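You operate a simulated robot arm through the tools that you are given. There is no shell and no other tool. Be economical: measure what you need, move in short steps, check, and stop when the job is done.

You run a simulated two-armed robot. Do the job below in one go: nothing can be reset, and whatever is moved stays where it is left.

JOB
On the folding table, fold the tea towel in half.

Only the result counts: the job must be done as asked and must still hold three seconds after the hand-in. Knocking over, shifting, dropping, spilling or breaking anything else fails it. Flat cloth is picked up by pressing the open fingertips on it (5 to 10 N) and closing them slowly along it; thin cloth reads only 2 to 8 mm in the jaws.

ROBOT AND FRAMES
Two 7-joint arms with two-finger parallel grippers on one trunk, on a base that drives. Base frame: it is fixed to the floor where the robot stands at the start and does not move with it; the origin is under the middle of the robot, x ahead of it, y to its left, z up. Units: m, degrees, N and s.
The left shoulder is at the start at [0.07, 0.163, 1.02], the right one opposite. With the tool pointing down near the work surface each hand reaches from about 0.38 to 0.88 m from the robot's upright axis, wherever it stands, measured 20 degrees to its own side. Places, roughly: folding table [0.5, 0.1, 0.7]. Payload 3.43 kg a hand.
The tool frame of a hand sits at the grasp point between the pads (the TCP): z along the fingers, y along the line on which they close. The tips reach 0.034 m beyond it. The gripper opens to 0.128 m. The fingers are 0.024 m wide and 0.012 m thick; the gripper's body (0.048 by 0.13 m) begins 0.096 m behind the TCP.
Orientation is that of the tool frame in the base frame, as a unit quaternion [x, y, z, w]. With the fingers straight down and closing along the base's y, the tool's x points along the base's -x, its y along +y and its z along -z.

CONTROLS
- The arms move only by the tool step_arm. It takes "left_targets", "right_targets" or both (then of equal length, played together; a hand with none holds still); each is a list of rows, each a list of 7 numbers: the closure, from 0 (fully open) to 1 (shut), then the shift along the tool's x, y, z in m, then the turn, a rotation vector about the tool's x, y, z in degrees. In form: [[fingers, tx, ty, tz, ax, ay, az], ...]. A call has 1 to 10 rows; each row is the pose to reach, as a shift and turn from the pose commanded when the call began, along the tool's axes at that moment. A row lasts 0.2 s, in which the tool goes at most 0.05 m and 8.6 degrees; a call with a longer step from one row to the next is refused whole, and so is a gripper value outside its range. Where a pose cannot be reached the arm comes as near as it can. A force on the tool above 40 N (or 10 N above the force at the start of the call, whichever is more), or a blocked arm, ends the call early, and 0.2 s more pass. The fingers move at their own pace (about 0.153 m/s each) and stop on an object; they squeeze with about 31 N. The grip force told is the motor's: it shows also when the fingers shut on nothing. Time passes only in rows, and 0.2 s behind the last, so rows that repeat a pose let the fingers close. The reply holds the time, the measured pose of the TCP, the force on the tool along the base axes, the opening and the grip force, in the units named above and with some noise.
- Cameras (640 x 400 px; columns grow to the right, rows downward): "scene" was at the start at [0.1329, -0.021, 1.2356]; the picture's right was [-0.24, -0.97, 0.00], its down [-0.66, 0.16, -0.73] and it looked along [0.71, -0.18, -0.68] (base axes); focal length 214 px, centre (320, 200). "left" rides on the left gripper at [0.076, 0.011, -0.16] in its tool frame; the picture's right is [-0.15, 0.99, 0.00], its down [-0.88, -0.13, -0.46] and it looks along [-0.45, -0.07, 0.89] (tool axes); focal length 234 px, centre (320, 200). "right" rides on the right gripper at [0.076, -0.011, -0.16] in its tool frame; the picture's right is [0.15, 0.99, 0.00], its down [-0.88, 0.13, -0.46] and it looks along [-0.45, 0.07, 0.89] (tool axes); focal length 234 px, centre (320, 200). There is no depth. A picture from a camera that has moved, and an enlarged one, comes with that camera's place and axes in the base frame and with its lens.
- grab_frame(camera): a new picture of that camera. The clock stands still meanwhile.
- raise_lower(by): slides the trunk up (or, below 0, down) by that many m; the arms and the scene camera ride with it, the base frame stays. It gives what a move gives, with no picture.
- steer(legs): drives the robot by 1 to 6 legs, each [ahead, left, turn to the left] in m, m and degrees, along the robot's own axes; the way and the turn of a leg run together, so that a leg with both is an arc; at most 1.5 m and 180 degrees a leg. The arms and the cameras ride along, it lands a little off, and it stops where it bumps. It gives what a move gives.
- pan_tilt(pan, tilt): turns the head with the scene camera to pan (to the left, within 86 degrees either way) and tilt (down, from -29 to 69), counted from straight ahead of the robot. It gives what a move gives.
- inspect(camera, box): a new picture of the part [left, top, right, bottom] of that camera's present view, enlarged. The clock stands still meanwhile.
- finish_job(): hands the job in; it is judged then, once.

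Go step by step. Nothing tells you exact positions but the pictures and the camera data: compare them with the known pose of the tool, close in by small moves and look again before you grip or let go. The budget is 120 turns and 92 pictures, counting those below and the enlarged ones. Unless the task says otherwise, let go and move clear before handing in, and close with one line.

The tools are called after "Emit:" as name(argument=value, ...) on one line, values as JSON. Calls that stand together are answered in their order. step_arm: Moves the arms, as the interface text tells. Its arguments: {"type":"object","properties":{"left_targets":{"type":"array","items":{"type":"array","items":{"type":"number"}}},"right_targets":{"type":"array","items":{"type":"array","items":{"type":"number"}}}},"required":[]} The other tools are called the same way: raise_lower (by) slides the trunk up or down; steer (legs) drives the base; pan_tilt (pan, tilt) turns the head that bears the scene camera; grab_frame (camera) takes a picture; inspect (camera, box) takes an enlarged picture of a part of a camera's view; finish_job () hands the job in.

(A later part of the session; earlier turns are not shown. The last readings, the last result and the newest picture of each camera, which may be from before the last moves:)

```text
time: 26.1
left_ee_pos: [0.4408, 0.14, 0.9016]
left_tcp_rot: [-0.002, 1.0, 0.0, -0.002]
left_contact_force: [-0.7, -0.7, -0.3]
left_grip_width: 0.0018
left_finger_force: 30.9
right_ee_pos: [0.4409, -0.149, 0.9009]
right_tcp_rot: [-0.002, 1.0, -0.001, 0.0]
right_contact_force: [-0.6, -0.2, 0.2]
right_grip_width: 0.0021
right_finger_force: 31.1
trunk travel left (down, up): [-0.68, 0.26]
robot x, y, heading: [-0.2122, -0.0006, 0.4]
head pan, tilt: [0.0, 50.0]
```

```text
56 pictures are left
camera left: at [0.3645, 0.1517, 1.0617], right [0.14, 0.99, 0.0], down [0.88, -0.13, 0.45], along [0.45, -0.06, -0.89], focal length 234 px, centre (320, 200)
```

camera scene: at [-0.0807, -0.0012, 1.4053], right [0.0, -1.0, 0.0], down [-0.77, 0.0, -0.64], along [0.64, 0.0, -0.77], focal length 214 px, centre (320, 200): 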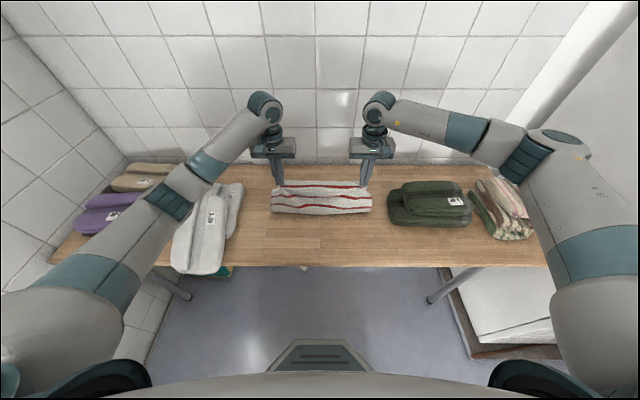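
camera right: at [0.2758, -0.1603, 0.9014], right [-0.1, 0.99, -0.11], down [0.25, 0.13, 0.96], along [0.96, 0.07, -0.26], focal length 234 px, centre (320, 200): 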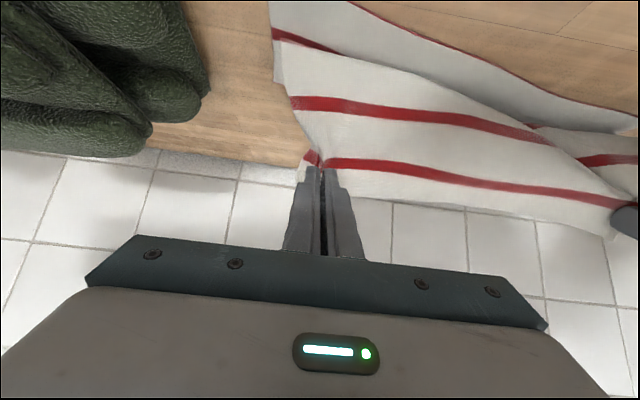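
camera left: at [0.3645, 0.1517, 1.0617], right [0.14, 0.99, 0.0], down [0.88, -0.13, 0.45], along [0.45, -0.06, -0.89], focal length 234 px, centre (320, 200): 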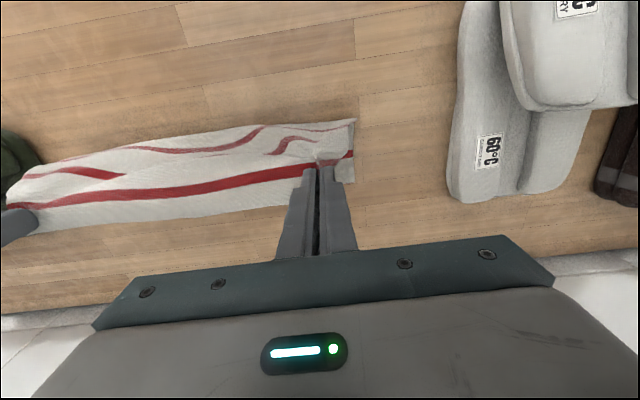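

Emit:
inspect(camera="scene", box=[240, 150, 400, 230])

Emit:
grab_frame(camera="right")

```text
4.00 times, centred on (320, 190) of scene
camera zoom: at [-0.0807, -0.0012, 1.4053], right [0.0, -1.0, 0.0], down [-0.77, 0.0, -0.64], along [0.64, 0.0, -0.77], focal length 858 px, centre (320, 240)
```

zoom: 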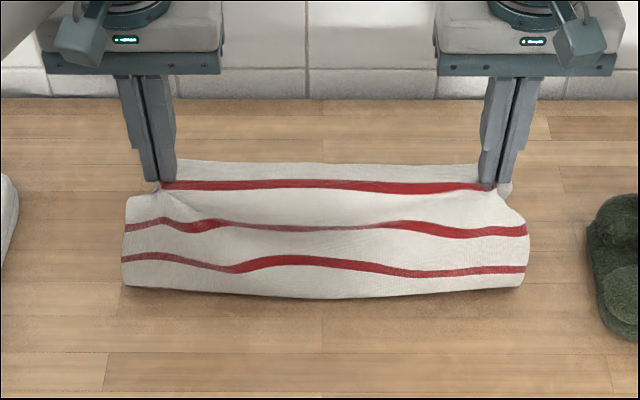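

```text
54 pictures are left
camera right: at [0.3651, -0.1599, 1.0605], right [-0.15, 0.99, 0.0], down [0.88, 0.13, 0.46], along [0.45, 0.07, -0.89], focal length 234 px, centre (320, 200)
```

right: 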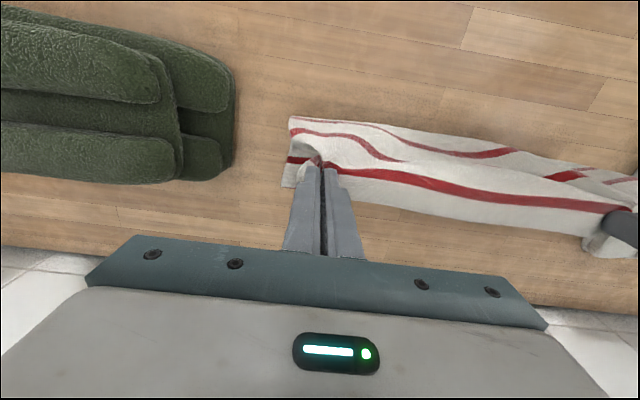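

The lower half is tucked under with stripes 2 and 3 showing in front, and the middle stripe is near the bend, which is good. I'll lower the top half nearly onto it and look.

Emit:
step_arm(left_targets=[[1, -0.004, 0, 0.02, 0, 0, 0], [1, -0.008, 0, 0.04, 0, 0, 0], [1, -0.012, 0, 0.06, 0, 0, 0], [1, -0.016, 0, 0.08, 0, 0, 0], [1, -0.02, 0, 0.1, 0, 0, 0], [1, -0.02, 0, 0.1, 0, 0, 0]], right_targets=[[1, -0.004, 0, 0.02, 0, 0, 0], [1, -0.008, 0, 0.04, 0, 0, 0], [1, -0.012, 0, 0.06, 0, 0, 0], [1, -0.016, 0, 0.08, 0, 0, 0], [1, -0.02, 0, 0.1, 0, 0, 0], [1, -0.02, 0, 0.1, 0, 0, 0]])

Emit:
inspect(camera="scene", box=[240, 150, 400, 250])

Emit:
grab_frame(camera="left")

Emit:
grab_frame(camera="right")

```text
time: 27.5
left_ee_pos: [0.4602, 0.1411, 0.8021]
left_tcp_rot: [-0.002, 1.0, 0.0, -0.002]
left_contact_force: [0.3, -0.7, 0.2]
left_grip_width: 0.0016
left_finger_force: 31.0
right_ee_pos: [0.4617, -0.1507, 0.8022]
right_tcp_rot: [-0.002, 1.0, 0.0, 0.0]
right_contact_force: [1.5, 0.0, 0.7]
right_grip_width: 0.0021
right_finger_force: 31.0
trunk travel left (down, up): [-0.68, 0.26]
robot x, y, heading: [-0.2081, 0.0003, 0.3]
head pan, tilt: [0.0, 50.0]
```

```text
4.00 times, centred on (320, 200) of scene
camera zoom: at [-0.0813, -0.001, 1.4054], right [0.0, -1.0, 0.0], down [-0.77, 0.0, -0.64], along [0.64, 0.0, -0.77], focal length 858 px, centre (320, 200)
```

zoom: 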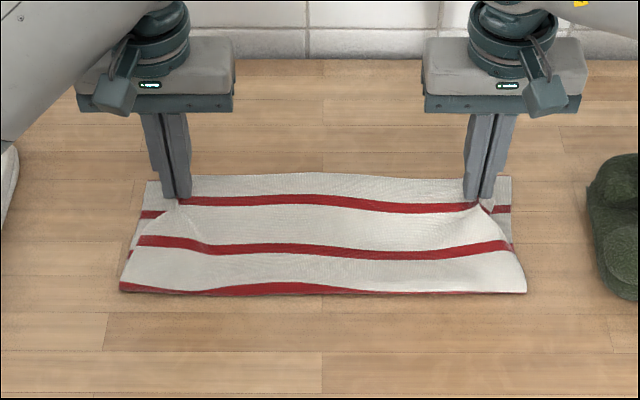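

```text
52 pictures are left
camera left: at [0.3848, 0.1523, 0.962], right [0.14, 0.99, 0.0], down [0.88, -0.13, 0.45], along [0.45, -0.07, -0.89], focal length 234 px, centre (320, 200)
```

left: 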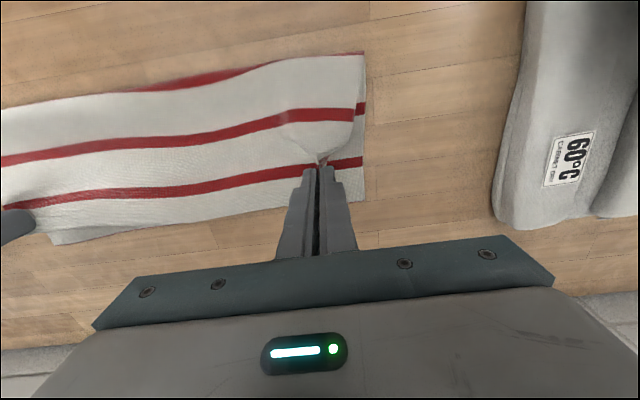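

```text
51 pictures are left
camera right: at [0.3849, -0.1611, 0.9621], right [-0.15, 0.99, 0.0], down [0.88, 0.13, 0.46], along [0.45, 0.07, -0.89], focal length 234 px, centre (320, 200)
```

right: 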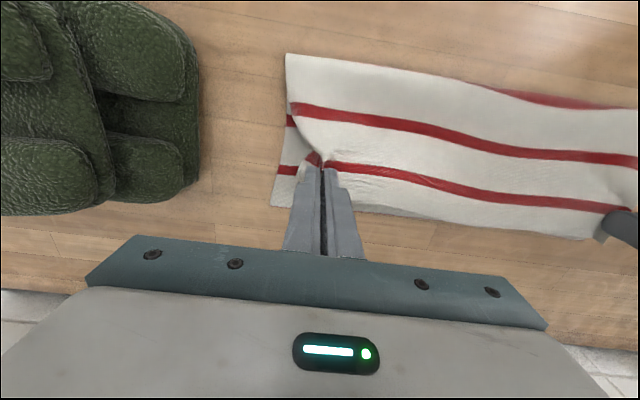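

The fold is falling right at the middle stripe. The lower layer's far corners are at x ≈ 0.504 (left) and 0.518 (right), so I'll set the upper edge down to match them.

Emit:
step_arm(left_targets=[[1, -0.008, 0, 0.008, 0, 0, 0], [1, -0.016, 0, 0.016, 0, 0, 0], [1, -0.024, 0, 0.024, 0, 0, 0], [1, -0.025, 0, 0.03, 0, 0, 0], [1, -0.025, 0, 0.03, 0, 0, 0]], right_targets=[[1, -0.01, 0, 0.008, 0, 0, 0], [1, -0.02, 0, 0.016, 0, 0, 0], [1, -0.03, 0, 0.024, 0, 0, 0], [1, -0.034, 0, 0.03, 0, 0, 0], [1, -0.034, 0, 0.03, 0, 0, 0]])

Emit:
inspect(camera="scene", box=[240, 150, 400, 250])

Emit:
grab_frame(camera="left")

Emit:
grab_frame(camera="right")

```text
time: 28.7
left_ee_pos: [0.4851, 0.1428, 0.7726]
left_tcp_rot: [-0.003, 1.0, 0.0, -0.001]
left_contact_force: [0.5, -0.5, -0.1]
left_grip_width: 0.0017
left_finger_force: 30.9
right_ee_pos: [0.4951, -0.1484, 0.7716]
right_tcp_rot: [-0.003, 1.0, 0.0, 0.0]
right_contact_force: [-0.2, 1.2, 0.3]
right_grip_width: 0.0019
right_finger_force: 31.0
trunk travel left (down, up): [-0.68, 0.26]
robot x, y, heading: [-0.2116, 0.0011, 0.4]
head pan, tilt: [0.0, 50.0]
```

```text
4.00 times, centred on (320, 200) of scene
camera zoom: at [-0.0809, -0.0011, 1.4054], right [0.0, -1.0, 0.0], down [-0.77, 0.0, -0.64], along [0.64, 0.0, -0.77], focal length 858 px, centre (320, 200)
```

zoom: 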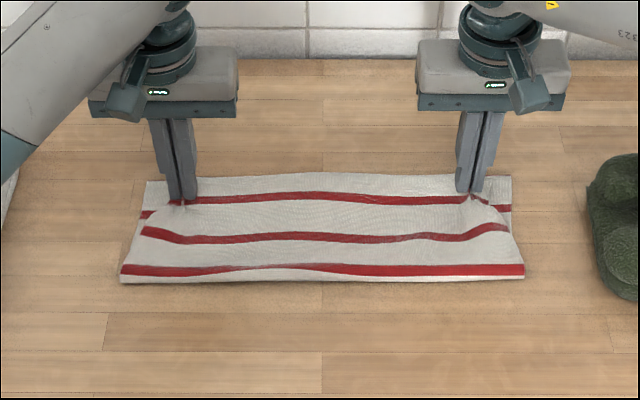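

```text
49 pictures are left
camera left: at [0.4091, 0.153, 0.9317], right [0.14, 0.99, 0.0], down [0.88, -0.13, 0.45], along [0.45, -0.07, -0.89], focal length 234 px, centre (320, 200)
```

left: 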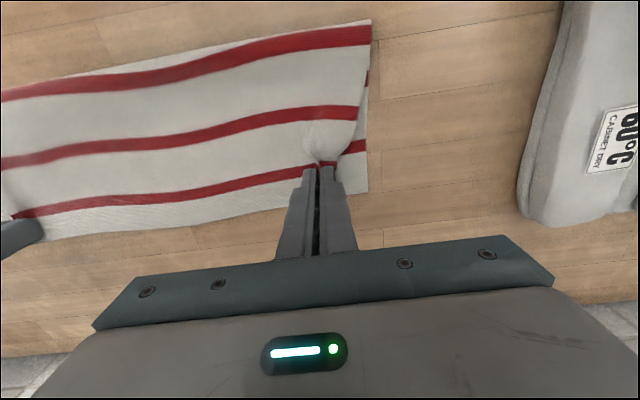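

```text
48 pictures are left
camera right: at [0.4195, -0.1606, 0.9314], right [-0.15, 0.99, 0.0], down [0.88, 0.13, 0.46], along [0.45, 0.07, -0.89], focal length 234 px, centre (320, 200)
```

right: 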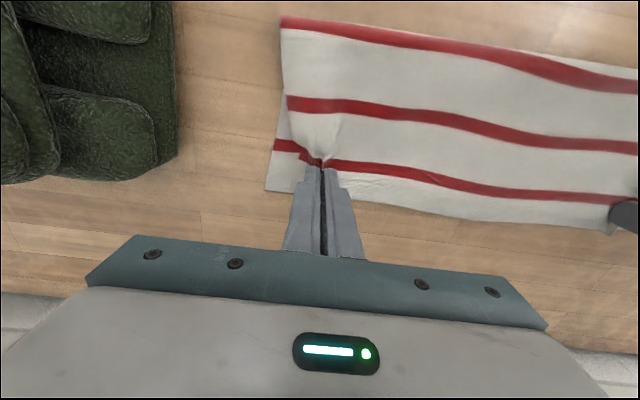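

Edges line up and the fold is at mid-towel. I'll lower the last few millimetres and open the jaws gently.

Emit:
step_arm(left_targets=[[1, 0, 0, 0.003, 0, 0, 0], [0.97, 0, 0, 0.004, 0, 0, 0], [0.92, 0, 0, 0.004, 0, 0, 0], [0.87, 0, 0, 0.004, 0, 0, 0], [0.82, 0, 0, 0.004, 0, 0, 0], [0.78, 0, 0, 0.004, 0, 0, 0], [0.74, 0, 0, 0.004, 0, 0, 0], [0.7, 0, 0, 0.004, 0, 0, 0], [0.7, 0, 0, 0, 0, 0, 0], [0.7, 0, 0, -0.01, 0, 0, 0]], right_targets=[[1, 0, 0, 0.003, 0, 0, 0], [0.97, 0, 0, 0.004, 0, 0, 0], [0.92, 0, 0, 0.004, 0, 0, 0], [0.87, 0, 0, 0.004, 0, 0, 0], [0.82, 0, 0, 0.004, 0, 0, 0], [0.78, 0, 0, 0.004, 0, 0, 0], [0.74, 0, 0, 0.004, 0, 0, 0], [0.7, 0, 0, 0.004, 0, 0, 0], [0.7, 0, 0, 0, 0, 0, 0], [0.7, 0, 0, -0.01, 0, 0, 0]])

Emit:
grab_frame(camera="left")

Emit:
grab_frame(camera="right")

```text
time: 30.9
left_ee_pos: [0.4862, 0.1419, 0.7822]
left_tcp_rot: [-0.002, 1.0, -0.001, -0.002]
left_contact_force: [0.2, 0.2, -0.4]
left_grip_width: 0.038
left_finger_force: 0.0
right_ee_pos: [0.4951, -0.1501, 0.7817]
right_tcp_rot: [-0.002, 1.0, 0.0, 0.0]
right_contact_force: [-0.6, 0.4, 0.1]
right_grip_width: 0.0382
right_finger_force: 0.1
trunk travel left (down, up): [-0.68, 0.26]
robot x, y, heading: [-0.2103, -0.0007, 0.3]
head pan, tilt: [0.0, 50.0]
```

```text
47 pictures are left
camera left: at [0.4096, 0.1537, 0.9417], right [0.14, 0.99, 0.0], down [0.88, -0.13, 0.45], along [0.45, -0.07, -0.89], focal length 234 px, centre (320, 200)
```

left: 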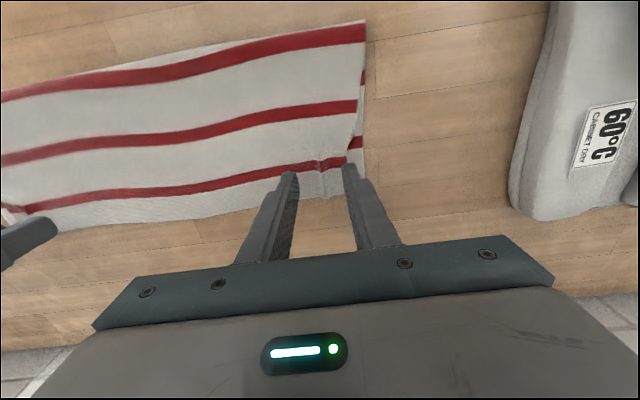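

```text
46 pictures are left
camera right: at [0.4197, -0.1612, 0.9421], right [-0.15, 0.99, 0.0], down [0.88, 0.13, 0.46], along [0.45, 0.07, -0.89], focal length 234 px, centre (320, 200)
```

right: 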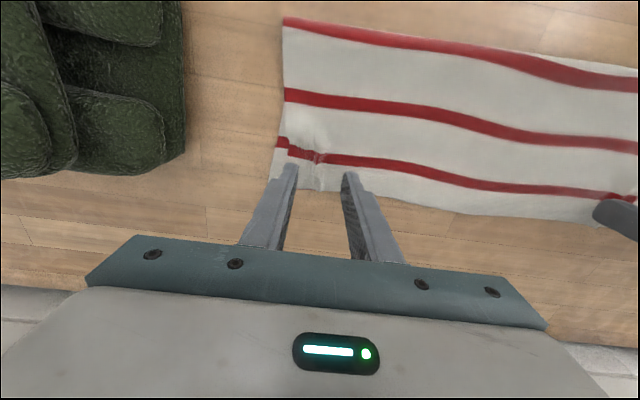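

The fold looks very good. I'll raise the hands clear and look at the whole table.

Emit:
step_arm(left_targets=[[0.7, 0, 0, -0.03, 0, 0, 0], [0.7, 0, 0, -0.07, 0, 0, 0], [0.7, 0, 0, -0.11, 0, 0, 0], [0.7, 0, 0, -0.15, 0, 0, 0], [0.7, -0.03, 0, -0.19, 0, 0, 0], [0.7, -0.06, 0, -0.22, 0, 0, 0], [0.7, -0.06, 0, -0.22, 0, 0, 0]], right_targets=[[0.7, 0, 0, -0.03, 0, 0, 0], [0.7, 0, 0, -0.07, 0, 0, 0], [0.7, 0, 0, -0.11, 0, 0, 0], [0.7, 0, 0, -0.15, 0, 0, 0], [0.7, -0.03, 0, -0.19, 0, 0, 0], [0.7, -0.06, 0, -0.22, 0, 0, 0], [0.7, -0.06, 0, -0.22, 0, 0, 0]])

Emit:
grab_frame(camera="scene")

Emit:
inspect(camera="scene", box=[240, 150, 400, 250])

Emit:
inspect(camera="scene", box=[40, 150, 260, 290])

```text
time: 32.5
left_ee_pos: [0.5475, 0.1423, 1.0011]
left_tcp_rot: [-0.002, 1.0, 0.0, -0.001]
left_contact_force: [0.0, 0.0, 0.2]
left_grip_width: 0.038
left_finger_force: 0.2
right_ee_pos: [0.5573, -0.1506, 1.003]
right_tcp_rot: [-0.002, 1.0, -0.001, 0.0]
right_contact_force: [0.8, -0.3, -0.6]
right_grip_width: 0.0385
right_finger_force: 0.0
trunk travel left (down, up): [-0.68, 0.26]
robot x, y, heading: [-0.2138, 0.0019, 0.5]
head pan, tilt: [0.0, 50.0]
```

```text
45 pictures are left
camera scene: at [-0.0811, -0.0011, 1.4054], right [0.0, -1.0, 0.0], down [-0.77, 0.0, -0.64], along [0.64, 0.0, -0.77], focal length 214 px, centre (320, 200)
```

scene: 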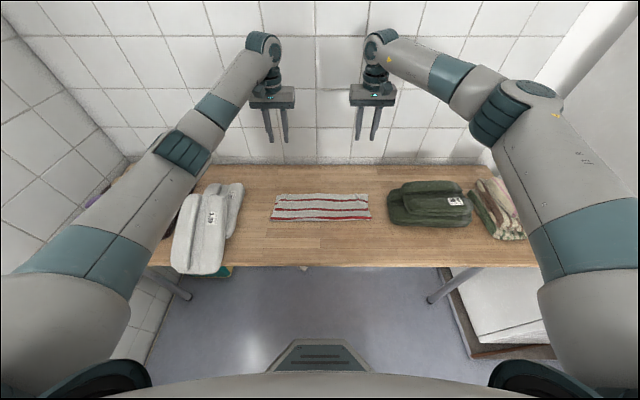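

```text
4.00 times, centred on (320, 200) of scene
camera zoom: at [-0.0811, -0.0011, 1.4054], right [0.0, -1.0, 0.0], down [-0.77, 0.0, -0.64], along [0.64, 0.0, -0.77], focal length 858 px, centre (320, 200)
```

zoom: 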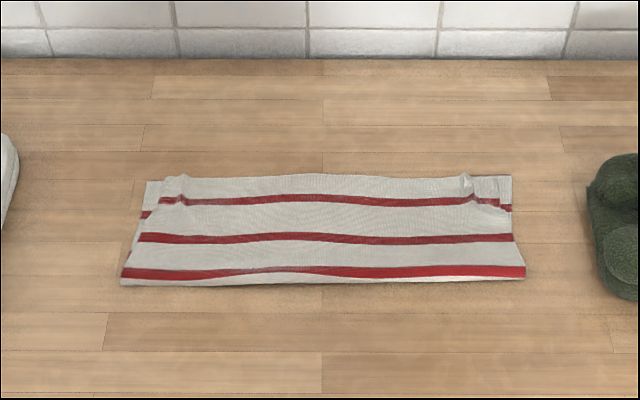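

```text
2.86 times, centred on (150, 220) of scene
camera zoom: at [-0.0811, -0.0011, 1.4054], right [0.0, -1.0, 0.0], down [-0.77, 0.0, -0.64], along [0.64, 0.0, -0.77], focal length 613 px, centre (806, 143)
```

zoom: 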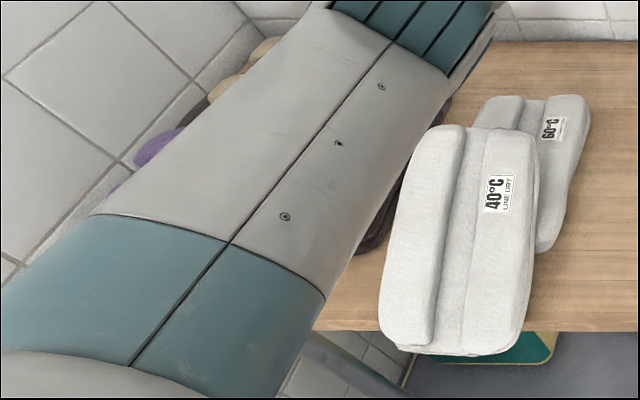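

The towel is folded neatly. Next I have to repair the disturbed stack: the top white towel slid about 0.14 m toward the robot and turned about 10°. I'll back up and view it closely from the left wrist.

Emit:
steer(legs=[[-0.2, 0, 0]])

Emit:
grab_frame(camera="scene")

```text
time: 34.1
left_ee_pos: [0.3456, 0.1434, 0.9998]
left_tcp_rot: [-0.003, 1.0, 0.001, -0.001]
left_contact_force: [-0.5, 0.1, -0.6]
left_grip_width: 0.0383
left_finger_force: 0.1
right_ee_pos: [0.3572, -0.1497, 1.0008]
right_tcp_rot: [-0.003, 1.0, 0.0, 0.0]
right_contact_force: [-0.2, 0.6, 0.1]
right_grip_width: 0.0383
right_finger_force: 0.1
trunk travel left (down, up): [-0.68, 0.26]
robot x, y, heading: [-0.4117, -0.0028, 0.6]
head pan, tilt: [0.0, 50.0]
```

```text
42 pictures are left
camera scene: at [-0.2816, -0.0021, 1.4053], right [0.01, -1.0, 0.0], down [-0.77, -0.01, -0.64], along [0.64, 0.0, -0.77], focal length 214 px, centre (320, 200)
```

scene: 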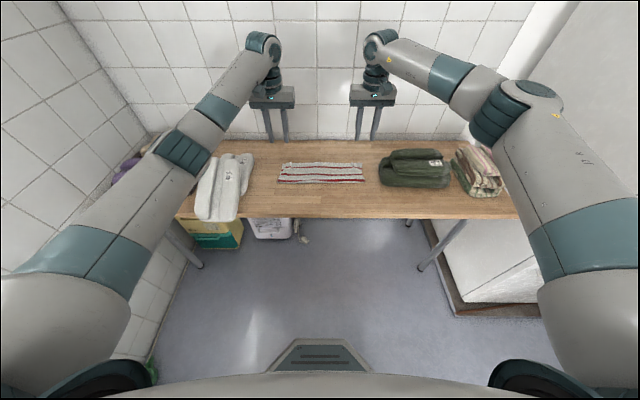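

Emit:
step_arm(left_targets=[[0.9, 0.034, 0.032, 0, 0, 0, 0], [1, 0.068, 0.064, 0, 0, 0, 0], [1, 0.102, 0.096, 0, 0, 0, 0], [1, 0.136, 0.128, 0, 0, 0, 0], [1, 0.17, 0.16, 0, 0, 0, 0], [1, 0.204, 0.19, 0, 0, 0, 0], [1, 0.235, 0.2, 0, 0, 0, 0], [1, 0.235, 0.2, 0, 0, 0, 0]])

Emit:
grab_frame(camera="left")

Emit:
inspect(camera="scene", box=[100, 120, 280, 260])

```text
time: 35.9
left_ee_pos: [0.1088, 0.3422, 1.0004]
left_tcp_rot: [-0.003, 1.0, 0.0, -0.002]
left_contact_force: [0.3, -0.3, -0.3]
left_grip_width: 0.0001
left_finger_force: 30.8
right_ee_pos: [0.3568, -0.1504, 1.0021]
right_tcp_rot: [-0.003, 1.0, 0.0, -0.001]
right_contact_force: [-0.6, 0.5, 0.4]
right_grip_width: 0.0382
right_finger_force: 0.0
trunk travel left (down, up): [-0.68, 0.26]
robot x, y, heading: [-0.4116, -0.0046, 0.5]
head pan, tilt: [0.0, 50.0]
```

```text
41 pictures are left
camera left: at [0.0328, 0.3536, 1.1613], right [0.14, 0.99, 0.0], down [0.88, -0.13, 0.45], along [0.45, -0.06, -0.89], focal length 234 px, centre (320, 200)
```

left: 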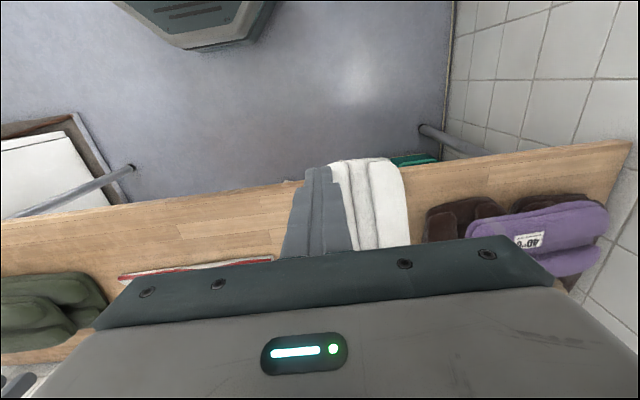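

```text
2.86 times, centred on (190, 190) of scene
camera zoom: at [-0.2811, -0.0023, 1.4053], right [0.01, -1.0, 0.0], down [-0.77, -0.01, -0.64], along [0.64, 0.0, -0.77], focal length 613 px, centre (691, 229)
```

zoom: 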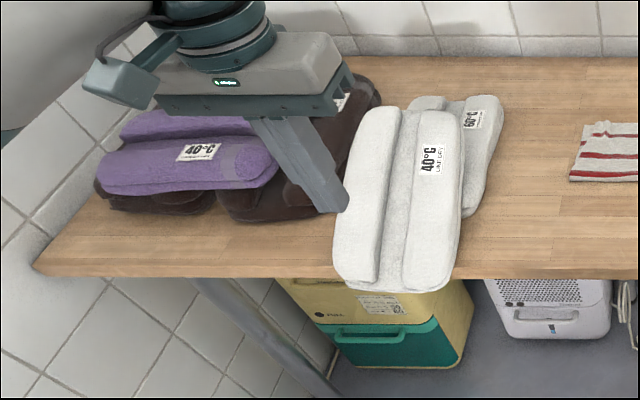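

The displaced towel is tipped slightly over the near end of the lower one and is essentially shifted straight back. I'll bring the left hand down in front of its near end, fingers apart as a two-point pusher.

Emit:
step_arm(left_targets=[[0.6, 0.01, 0.023, 0.0, 0, 0, 0], [0.3, 0.02, 0.046, 0.03, 0, 0, 0], [0.3, 0.02, 0.046, 0.07, 0, 0, 0], [0.3, 0.02, 0.046, 0.11, 0, 0, 0], [0.3, 0.02, 0.046, 0.15, 0, 0, 0], [0.3, 0.02, 0.046, 0.15, 0, 0, 0]])

Emit:
grab_frame(camera="left")

Emit:
inspect(camera="scene", box=[80, 120, 300, 260])

```text
time: 37.3
left_ee_pos: [0.0895, 0.3889, 0.8501]
left_tcp_rot: [-0.004, 1.0, 0.0, -0.001]
left_contact_force: [0.0, 0.9, -0.9]
left_grip_width: 0.0897
left_finger_force: 0.0
right_ee_pos: [0.3565, -0.1499, 1.003]
right_tcp_rot: [-0.002, 1.0, 0.0, 0.0]
right_contact_force: [0.3, -0.3, -0.2]
right_grip_width: 0.0384
right_finger_force: 0.1
trunk travel left (down, up): [-0.68, 0.26]
robot x, y, heading: [-0.409, -0.0032, 0.5]
head pan, tilt: [0.0, 50.0]
```

```text
39 pictures are left
camera left: at [0.0125, 0.3999, 1.0108], right [0.14, 0.99, 0.0], down [0.88, -0.13, 0.45], along [0.45, -0.06, -0.89], focal length 234 px, centre (320, 200)
```

left: 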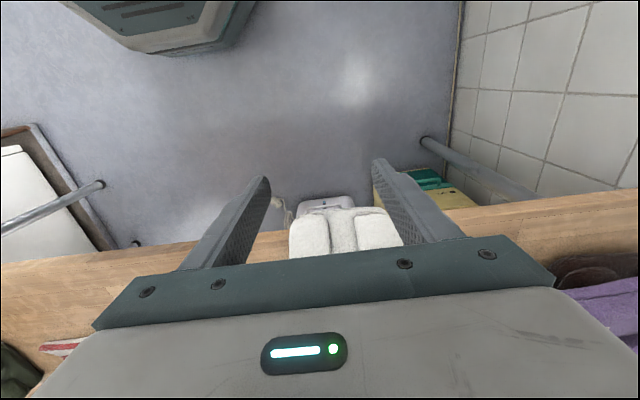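

```text
2.86 times, centred on (190, 190) of scene
camera zoom: at [-0.2819, -0.0024, 1.4054], right [0.01, -1.0, 0.0], down [-0.77, -0.01, -0.64], along [0.64, 0.0, -0.77], focal length 613 px, centre (691, 229)
```

zoom: 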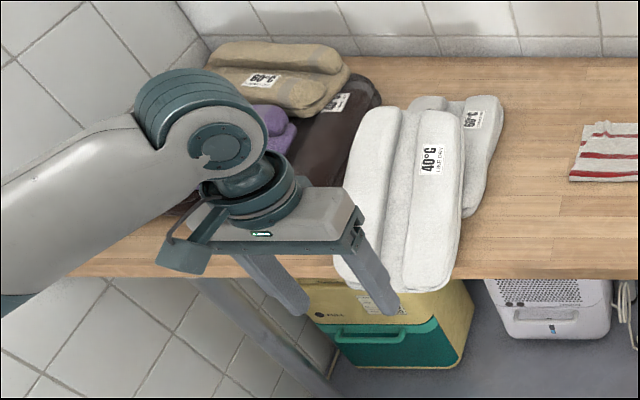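

Emit:
step_arm(left_targets=[[0.3, 0, 0.005, 0.025, 0, 0, 0], [0.3, 0, 0.01, 0.048, 0, 0, 0], [0.3, -0.015, 0.01, 0.048, 0, 0, 0], [0.3, -0.03, 0.01, 0.048, 0, 0, 0], [0.3, -0.045, 0.01, 0.048, 0, 0, 0], [0.3, -0.06, 0.01, 0.048, 0, 0, 0], [0.3, -0.06, 0.01, 0.048, 0, 0, 0]])

Emit:
grab_frame(camera="left")

Emit:
inspect(camera="scene", box=[80, 120, 300, 260])

```text
time: 38.9
left_ee_pos: [0.1482, 0.3984, 0.8019]
left_tcp_rot: [-0.004, 1.0, -0.001, -0.002]
left_contact_force: [0.6, 0.7, 0.8]
left_grip_width: 0.0895
left_finger_force: 0.2
right_ee_pos: [0.3561, -0.1483, 1.0027]
right_tcp_rot: [-0.003, 1.0, 0.0, 0.0]
right_contact_force: [0.3, -0.3, 0.2]
right_grip_width: 0.0384
right_finger_force: 0.1
trunk travel left (down, up): [-0.68, 0.26]
robot x, y, heading: [-0.415, 0.0012, 0.3]
head pan, tilt: [0.0, 50.0]
```

```text
37 pictures are left
camera left: at [0.0714, 0.4092, 0.9626], right [0.14, 0.99, 0.0], down [0.88, -0.12, 0.45], along [0.45, -0.06, -0.89], focal length 234 px, centre (320, 200)
```

left: 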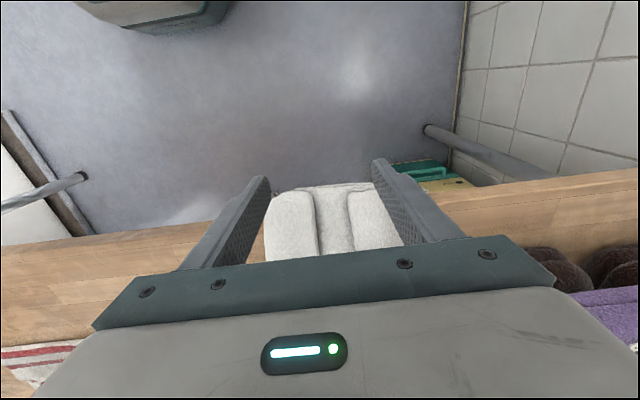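

```text
2.86 times, centred on (190, 190) of scene
camera zoom: at [-0.2823, -0.0018, 1.4054], right [0.01, -1.0, 0.0], down [-0.77, -0.01, -0.64], along [0.64, 0.0, -0.77], focal length 613 px, centre (691, 229)
```

zoom: 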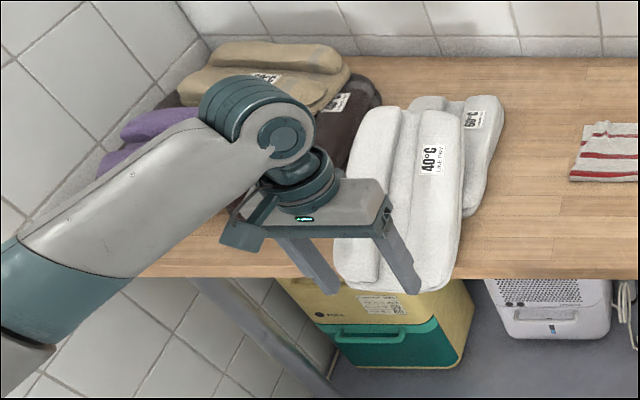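

Contact is about 1 cm ahead, but the fingers only just overlap the end's width. I'll narrow them and push in small steps.

Emit:
step_arm(left_targets=[[0.55, 0, -0.002, 0, 0, 0, 0], [0.55, -0.01, -0.002, 0, 0, 0, 0], [0.55, -0.02, -0.002, 0, 0, 0, 0], [0.55, -0.03, -0.002, 0, 0, 0, 0], [0.55, -0.04, -0.002, 0, 0, 0, 0], [0.55, -0.04, -0.002, 0, 0, 0, 0]])

Emit:
grab_frame(camera="left")

Emit:
inspect(camera="scene", box=[80, 120, 300, 260])

```text
time: 40.3
left_ee_pos: [0.1879, 0.3973, 0.8019]
left_tcp_rot: [-0.003, 1.0, 0.0, -0.002]
left_contact_force: [1.1, -0.3, -0.8]
left_grip_width: 0.0577
left_finger_force: 0.1
right_ee_pos: [0.3561, -0.1487, 1.0016]
right_tcp_rot: [-0.002, 1.0, 0.0, 0.0]
right_contact_force: [0.3, -0.2, -0.3]
right_grip_width: 0.0383
right_finger_force: 0.0
trunk travel left (down, up): [-0.68, 0.26]
robot x, y, heading: [-0.4123, -0.001, 0.4]
head pan, tilt: [0.0, 50.0]
```

```text
35 pictures are left
camera left: at [0.1115, 0.4071, 0.9632], right [0.14, 0.99, 0.0], down [0.88, -0.12, 0.45], along [0.45, -0.06, -0.89], focal length 234 px, centre (320, 200)
```

left: 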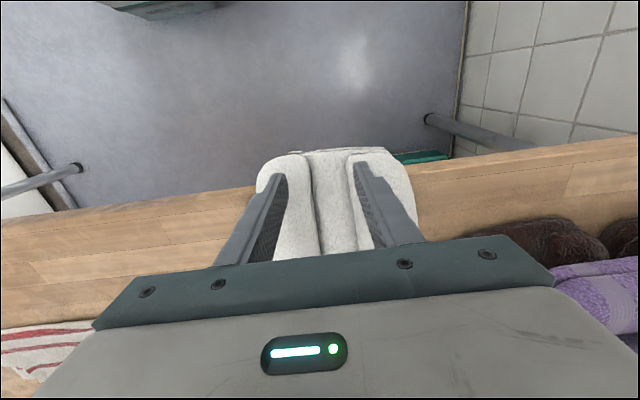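

```text
2.86 times, centred on (190, 190) of scene
camera zoom: at [-0.2821, -0.0018, 1.4054], right [0.01, -1.0, 0.0], down [-0.77, -0.01, -0.64], along [0.64, 0.0, -0.77], focal length 613 px, centre (691, 229)
```

zoom: 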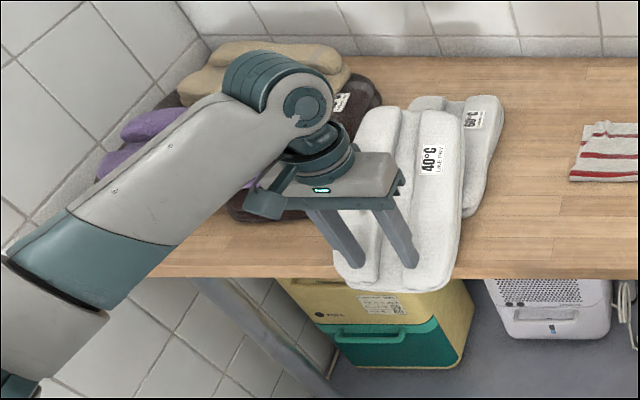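

The fingers passed above the drooping near end. I'll retreat, go lower in front of it, and push again.

Emit:
step_arm(left_targets=[[0.55, 0.025, 0, 0, 0, 0, 0], [0.55, 0.05, 0, 0, 0, 0, 0], [0.55, 0.07, 0, 0, 0, 0, 0], [0.55, 0.07, 0, 0.03, 0, 0, 0], [0.55, 0.07, 0, 0.053, 0, 0, 0], [0.55, 0.07, 0, 0.053, 0, 0, 0]])

Emit:
grab_frame(camera="left")

Emit:
inspect(camera="scene", box=[140, 150, 250, 220])

```text
time: 41.7
left_ee_pos: [0.1188, 0.3953, 0.7494]
left_tcp_rot: [-0.003, 1.0, -0.001, -0.001]
left_contact_force: [-0.2, -0.1, 0.8]
left_grip_width: 0.0575
left_finger_force: 0.1
right_ee_pos: [0.3563, -0.1507, 1.0024]
right_tcp_rot: [-0.002, 1.0, 0.001, 0.0]
right_contact_force: [-0.3, 1.1, -0.4]
right_grip_width: 0.0385
right_finger_force: 0.1
trunk travel left (down, up): [-0.68, 0.26]
robot x, y, heading: [-0.4085, -0.0042, 0.3]
head pan, tilt: [0.0, 50.0]
```

```text
33 pictures are left
camera left: at [0.043, 0.4061, 0.9093], right [0.14, 0.99, 0.0], down [0.88, -0.12, 0.45], along [0.45, -0.06, -0.89], focal length 234 px, centre (320, 200)
```

left: 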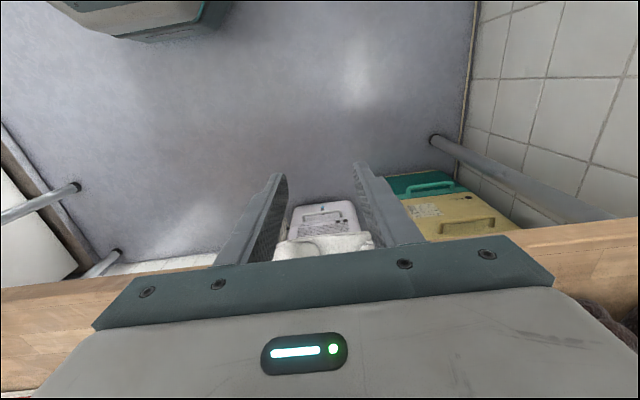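

```text
5.71 times, centred on (195, 185) of scene
camera zoom: at [-0.282, -0.002, 1.4054], right [0.01, -1.0, 0.0], down [-0.77, -0.01, -0.64], along [0.64, 0.0, -0.77], focal length 1226 px, centre (1034, 286)
```

zoom: 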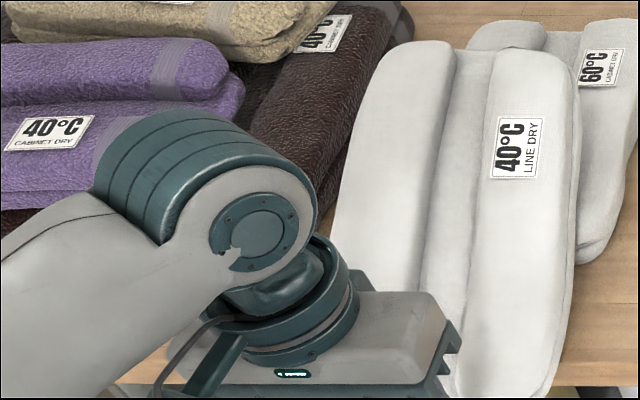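

Emit:
step_arm(left_targets=[[0.55, -0.015, 0, 0, 0, 0, 0], [0.55, -0.03, 0, 0, 0, 0, 0], [0.55, -0.04, 0, 0, 0, 0, 0], [0.55, -0.05, 0, 0, 0, 0, 0], [0.55, -0.05, 0, 0, 0, 0, 0]])

Emit:
grab_frame(camera="left")

Emit:
inspect(camera="scene", box=[140, 150, 250, 220])

```text
time: 42.9
left_ee_pos: [0.1667, 0.3952, 0.7501]
left_tcp_rot: [-0.003, 1.0, 0.0, -0.002]
left_contact_force: [-8.0, 0.6, 5.3]
left_grip_width: 0.0577
left_finger_force: 0.1
right_ee_pos: [0.3555, -0.15, 1.0029]
right_tcp_rot: [-0.003, 1.0, 0.0, 0.0]
right_contact_force: [0.4, 0.2, 0.1]
right_grip_width: 0.0383
right_finger_force: 0.0
trunk travel left (down, up): [-0.68, 0.26]
robot x, y, heading: [-0.4093, -0.003, 0.5]
head pan, tilt: [0.0, 50.0]
```

```text
31 pictures are left
camera left: at [0.0909, 0.407, 0.9106], right [0.14, 0.99, 0.0], down [0.88, -0.12, 0.45], along [0.45, -0.06, -0.89], focal length 234 px, centre (320, 200)
```

left: 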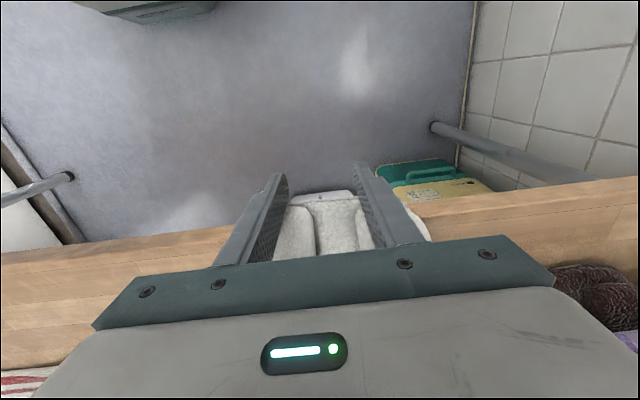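

```text
5.71 times, centred on (195, 185) of scene
camera zoom: at [-0.2836, -0.0022, 1.4056], right [0.01, -1.0, 0.0], down [-0.77, -0.01, -0.64], along [0.64, 0.0, -0.77], focal length 1226 px, centre (1034, 286)
```

zoom: 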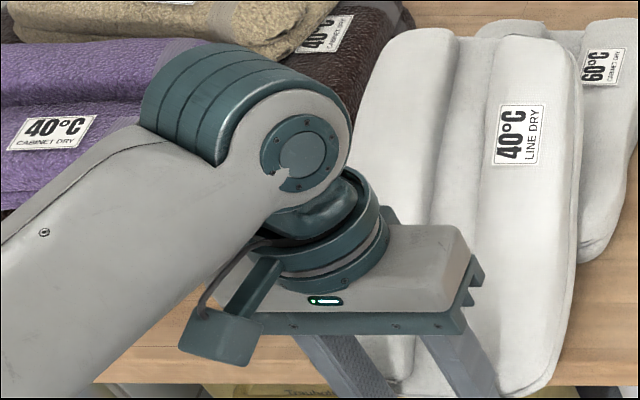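

The towel is being pushed, with 8 N on the fingers. I'll raise the tips just above table height and continue.

Emit:
step_arm(left_targets=[[0.55, -0.004, 0, -0.012, 0, 0, 0], [0.55, -0.008, 0, -0.024, 0, 0, 0], [0.55, -0.018, 0, -0.025, 0, 0, 0], [0.55, -0.028, 0, -0.025, 0, 0, 0], [0.55, -0.038, 0, -0.025, 0, 0, 0], [0.55, -0.038, 0, -0.025, 0, 0, 0]])

Emit:
grab_frame(camera="left")

Emit:
inspect(camera="scene", box=[140, 150, 250, 220])

```text
time: 44.3
left_ee_pos: [0.2058, 0.3962, 0.775]
left_tcp_rot: [-0.004, 1.0, -0.001, -0.002]
left_contact_force: [-1.3, 0.3, -0.4]
left_grip_width: 0.0578
left_finger_force: 0.8
right_ee_pos: [0.3568, -0.1497, 1.0016]
right_tcp_rot: [-0.003, 1.0, 0.0, 0.0]
right_contact_force: [-0.3, 0.3, -1.3]
right_grip_width: 0.0385
right_finger_force: 0.2
trunk travel left (down, up): [-0.68, 0.26]
robot x, y, heading: [-0.412, -0.0028, 0.5]
head pan, tilt: [0.0, 50.0]
```

```text
29 pictures are left
camera left: at [0.1299, 0.4069, 0.9347], right [0.14, 0.99, 0.0], down [0.88, -0.12, 0.45], along [0.45, -0.06, -0.89], focal length 234 px, centre (320, 200)
```

left: 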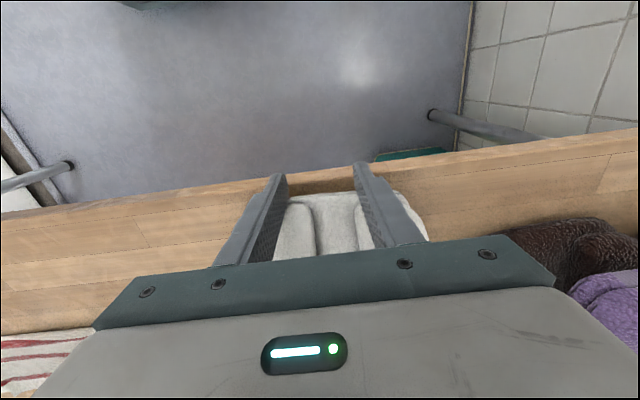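

```text
5.71 times, centred on (195, 185) of scene
camera zoom: at [-0.2821, -0.0019, 1.4054], right [0.01, -1.0, 0.0], down [-0.77, -0.01, -0.64], along [0.64, 0.0, -0.77], focal length 1226 px, centre (1034, 286)
```

zoom: 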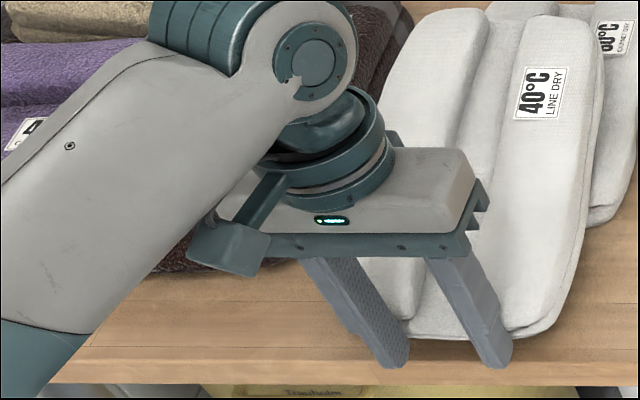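

It works, although the lower towel creeps forward as well. I'll keep pushing the top one until it is square on the lower one, then nudge the stack back from the far end if needed.

Emit:
step_arm(left_targets=[[0.55, -0.01, 0, 0, 0, 0, 0], [0.55, -0.02, 0, 0, 0, 0, 0], [0.55, -0.03, 0, 0, 0, 0, 0], [0.55, -0.04, 0, 0, 0, 0, 0], [0.55, -0.05, 0, 0, 0, 0, 0], [0.55, -0.05, 0, 0, 0, 0, 0]])

Emit:
grab_frame(camera="left")

Emit:
inspect(camera="scene", box=[140, 140, 250, 210])

```text
time: 45.7
left_ee_pos: [0.2563, 0.3955, 0.7737]
left_tcp_rot: [-0.001, 1.0, 0.0, -0.002]
left_contact_force: [-1.7, 1.3, 0.1]
left_grip_width: 0.0579
left_finger_force: 0.0
right_ee_pos: [0.3573, -0.1506, 1.0018]
right_tcp_rot: [-0.002, 1.0, 0.0, -0.001]
right_contact_force: [-0.9, -0.3, 0.8]
right_grip_width: 0.0385
right_finger_force: 0.1
trunk travel left (down, up): [-0.68, 0.26]
robot x, y, heading: [-0.4124, -0.0015, 0.5]
head pan, tilt: [0.0, 50.0]
```

```text
27 pictures are left
camera left: at [0.1791, 0.4074, 0.9337], right [0.14, 0.99, 0.0], down [0.88, -0.13, 0.45], along [0.45, -0.06, -0.89], focal length 234 px, centre (320, 200)
```

left: 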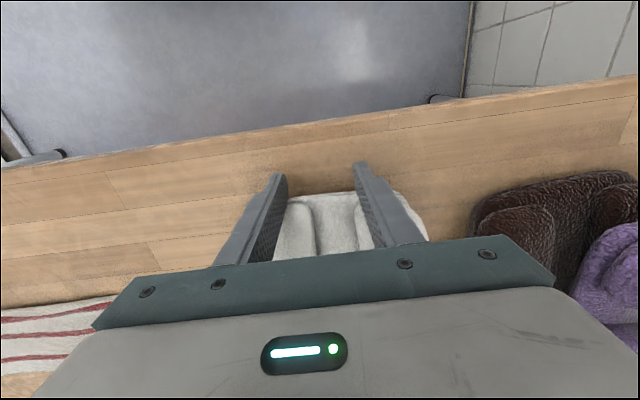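

```text
5.71 times, centred on (195, 175) of scene
camera zoom: at [-0.2822, -0.0019, 1.4054], right [0.01, -1.0, 0.0], down [-0.77, -0.01, -0.64], along [0.64, 0.0, -0.77], focal length 1226 px, centre (1034, 343)
```

zoom: 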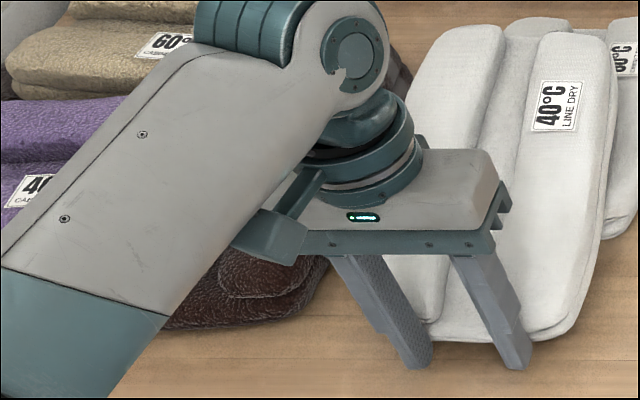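

The top towel's near end is on the table and wedges against the lower one, so a plain push moves both. I'll back off slightly and tilt the hand so the fingers form a ramp that can lift the near end.

Emit:
step_arm(left_targets=[[0.55, 0.02, 0, -0.01, 0, 0, 0], [0.55, 0.04, 0, -0.02, 0, -8, 0], [0.55, 0.06, 0, -0.02, 0, -16, 0], [0.55, 0.065, 0, -0.02, 0, -24, 0], [0.55, 0.07, 0, -0.02, 0, -32, 0], [0.55, 0.075, 0, -0.02, 0, -40, 0], [0.55, 0.08, 0, -0.02, 0, -48, 0], [0.55, 0.08, 0, -0.02, 0, -48, 0]])

Emit:
grab_frame(camera="scene")

Emit:
grab_frame(camera="left")

```text
time: 47.5
left_ee_pos: [0.176, 0.3967, 0.7928]
left_tcp_rot: [-0.002, 0.914, 0.001, 0.405]
left_contact_force: [-0.2, 0.2, 0.5]
left_grip_width: 0.0579
left_finger_force: 0.1
right_ee_pos: [0.357, -0.1494, 1.0015]
right_tcp_rot: [-0.002, 1.0, 0.0, -0.001]
right_contact_force: [-0.3, 0.3, -0.5]
right_grip_width: 0.0382
right_finger_force: 0.0
trunk travel left (down, up): [-0.68, 0.26]
robot x, y, heading: [-0.4134, -0.0008, 0.3]
head pan, tilt: [0.0, 50.0]
```

```text
25 pictures are left
camera scene: at [-0.2812, -0.0021, 1.4053], right [0.01, -1.0, 0.0], down [-0.77, -0.01, -0.64], along [0.64, 0.0, -0.77], focal length 214 px, centre (320, 200)
```

scene: 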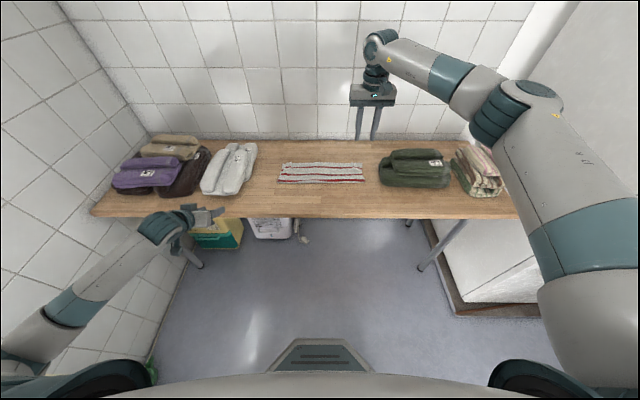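

```text
24 pictures are left
camera left: at [0.0062, 0.4066, 0.8449], right [0.09, 0.99, 0.11], down [0.25, -0.13, 0.96], along [0.96, -0.06, -0.26], focal length 234 px, centre (320, 200)
```

left: 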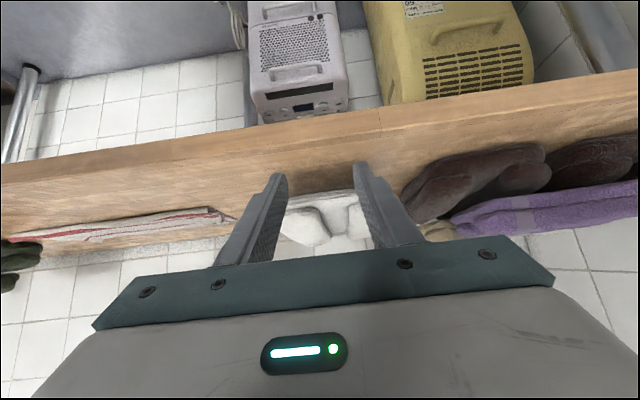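

Emit:
inspect(camera="left", box=[260, 150, 420, 250])

Emit:
inspect(camera="scene", box=[170, 130, 280, 200])

```text
4.00 times, centred on (340, 200) of left
camera zoom: at [0.0062, 0.4066, 0.8449], right [0.09, 0.99, 0.11], down [0.25, -0.13, 0.96], along [0.96, -0.06, -0.26], focal length 937 px, centre (240, 200)
```

zoom: 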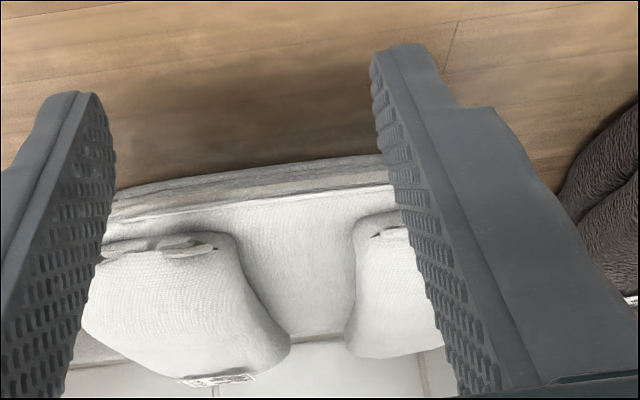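

```text
5.71 times, centred on (225, 165) of scene
camera zoom: at [-0.2812, -0.0021, 1.4053], right [0.01, -1.0, 0.0], down [-0.77, -0.01, -0.64], along [0.64, 0.0, -0.77], focal length 1226 px, centre (863, 400)
```

zoom: 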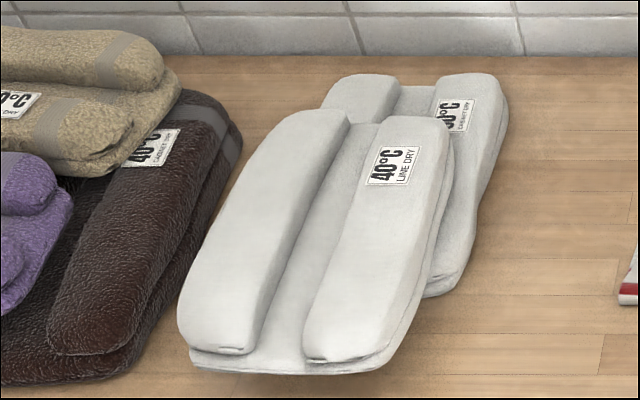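

Now the shape is clear: each white towel has two raised lobes with a groove between them, so one lobe can be gripped from above. I'll straighten and raise the left hand, drive forward a bit, and hover over the right-hand lobe.

Emit:
step_arm(left_targets=[[0.55, 0.03, 0, -0.03, 0, 0, 0], [0.55, 0.06, 0, -0.06, 0, 8, 0], [0.55, 0.08, 0, -0.09, 0, 16, 0], [0.55, 0.1, 0, -0.115, 0, 24, 0], [0.5, 0.1, 0, -0.115, 0, 32, 0], [0.453, 0.1, 0, -0.115, 0, 40, 0], [0.453, 0.1, 0, -0.115, 0, 48, 0], [0.453, 0.1, 0, -0.115, 0, 48, 0]])

```text
time: 49.3
left_ee_pos: [0.0225, 0.3948, 0.7964]
left_tcp_rot: [-0.002, 1.0, 0.0, -0.001]
left_contact_force: [-0.3, -0.4, 0.0]
left_grip_width: 0.0699
left_finger_force: 0.2
right_ee_pos: [0.3558, -0.1492, 1.0031]
right_tcp_rot: [-0.002, 1.0, 0.0, 0.0]
right_contact_force: [0.4, -0.1, 0.8]
right_grip_width: 0.0386
right_finger_force: 0.3
trunk travel left (down, up): [-0.68, 0.26]
robot x, y, heading: [-0.4093, -0.0052, 0.5]
head pan, tilt: [0.0, 50.0]
```

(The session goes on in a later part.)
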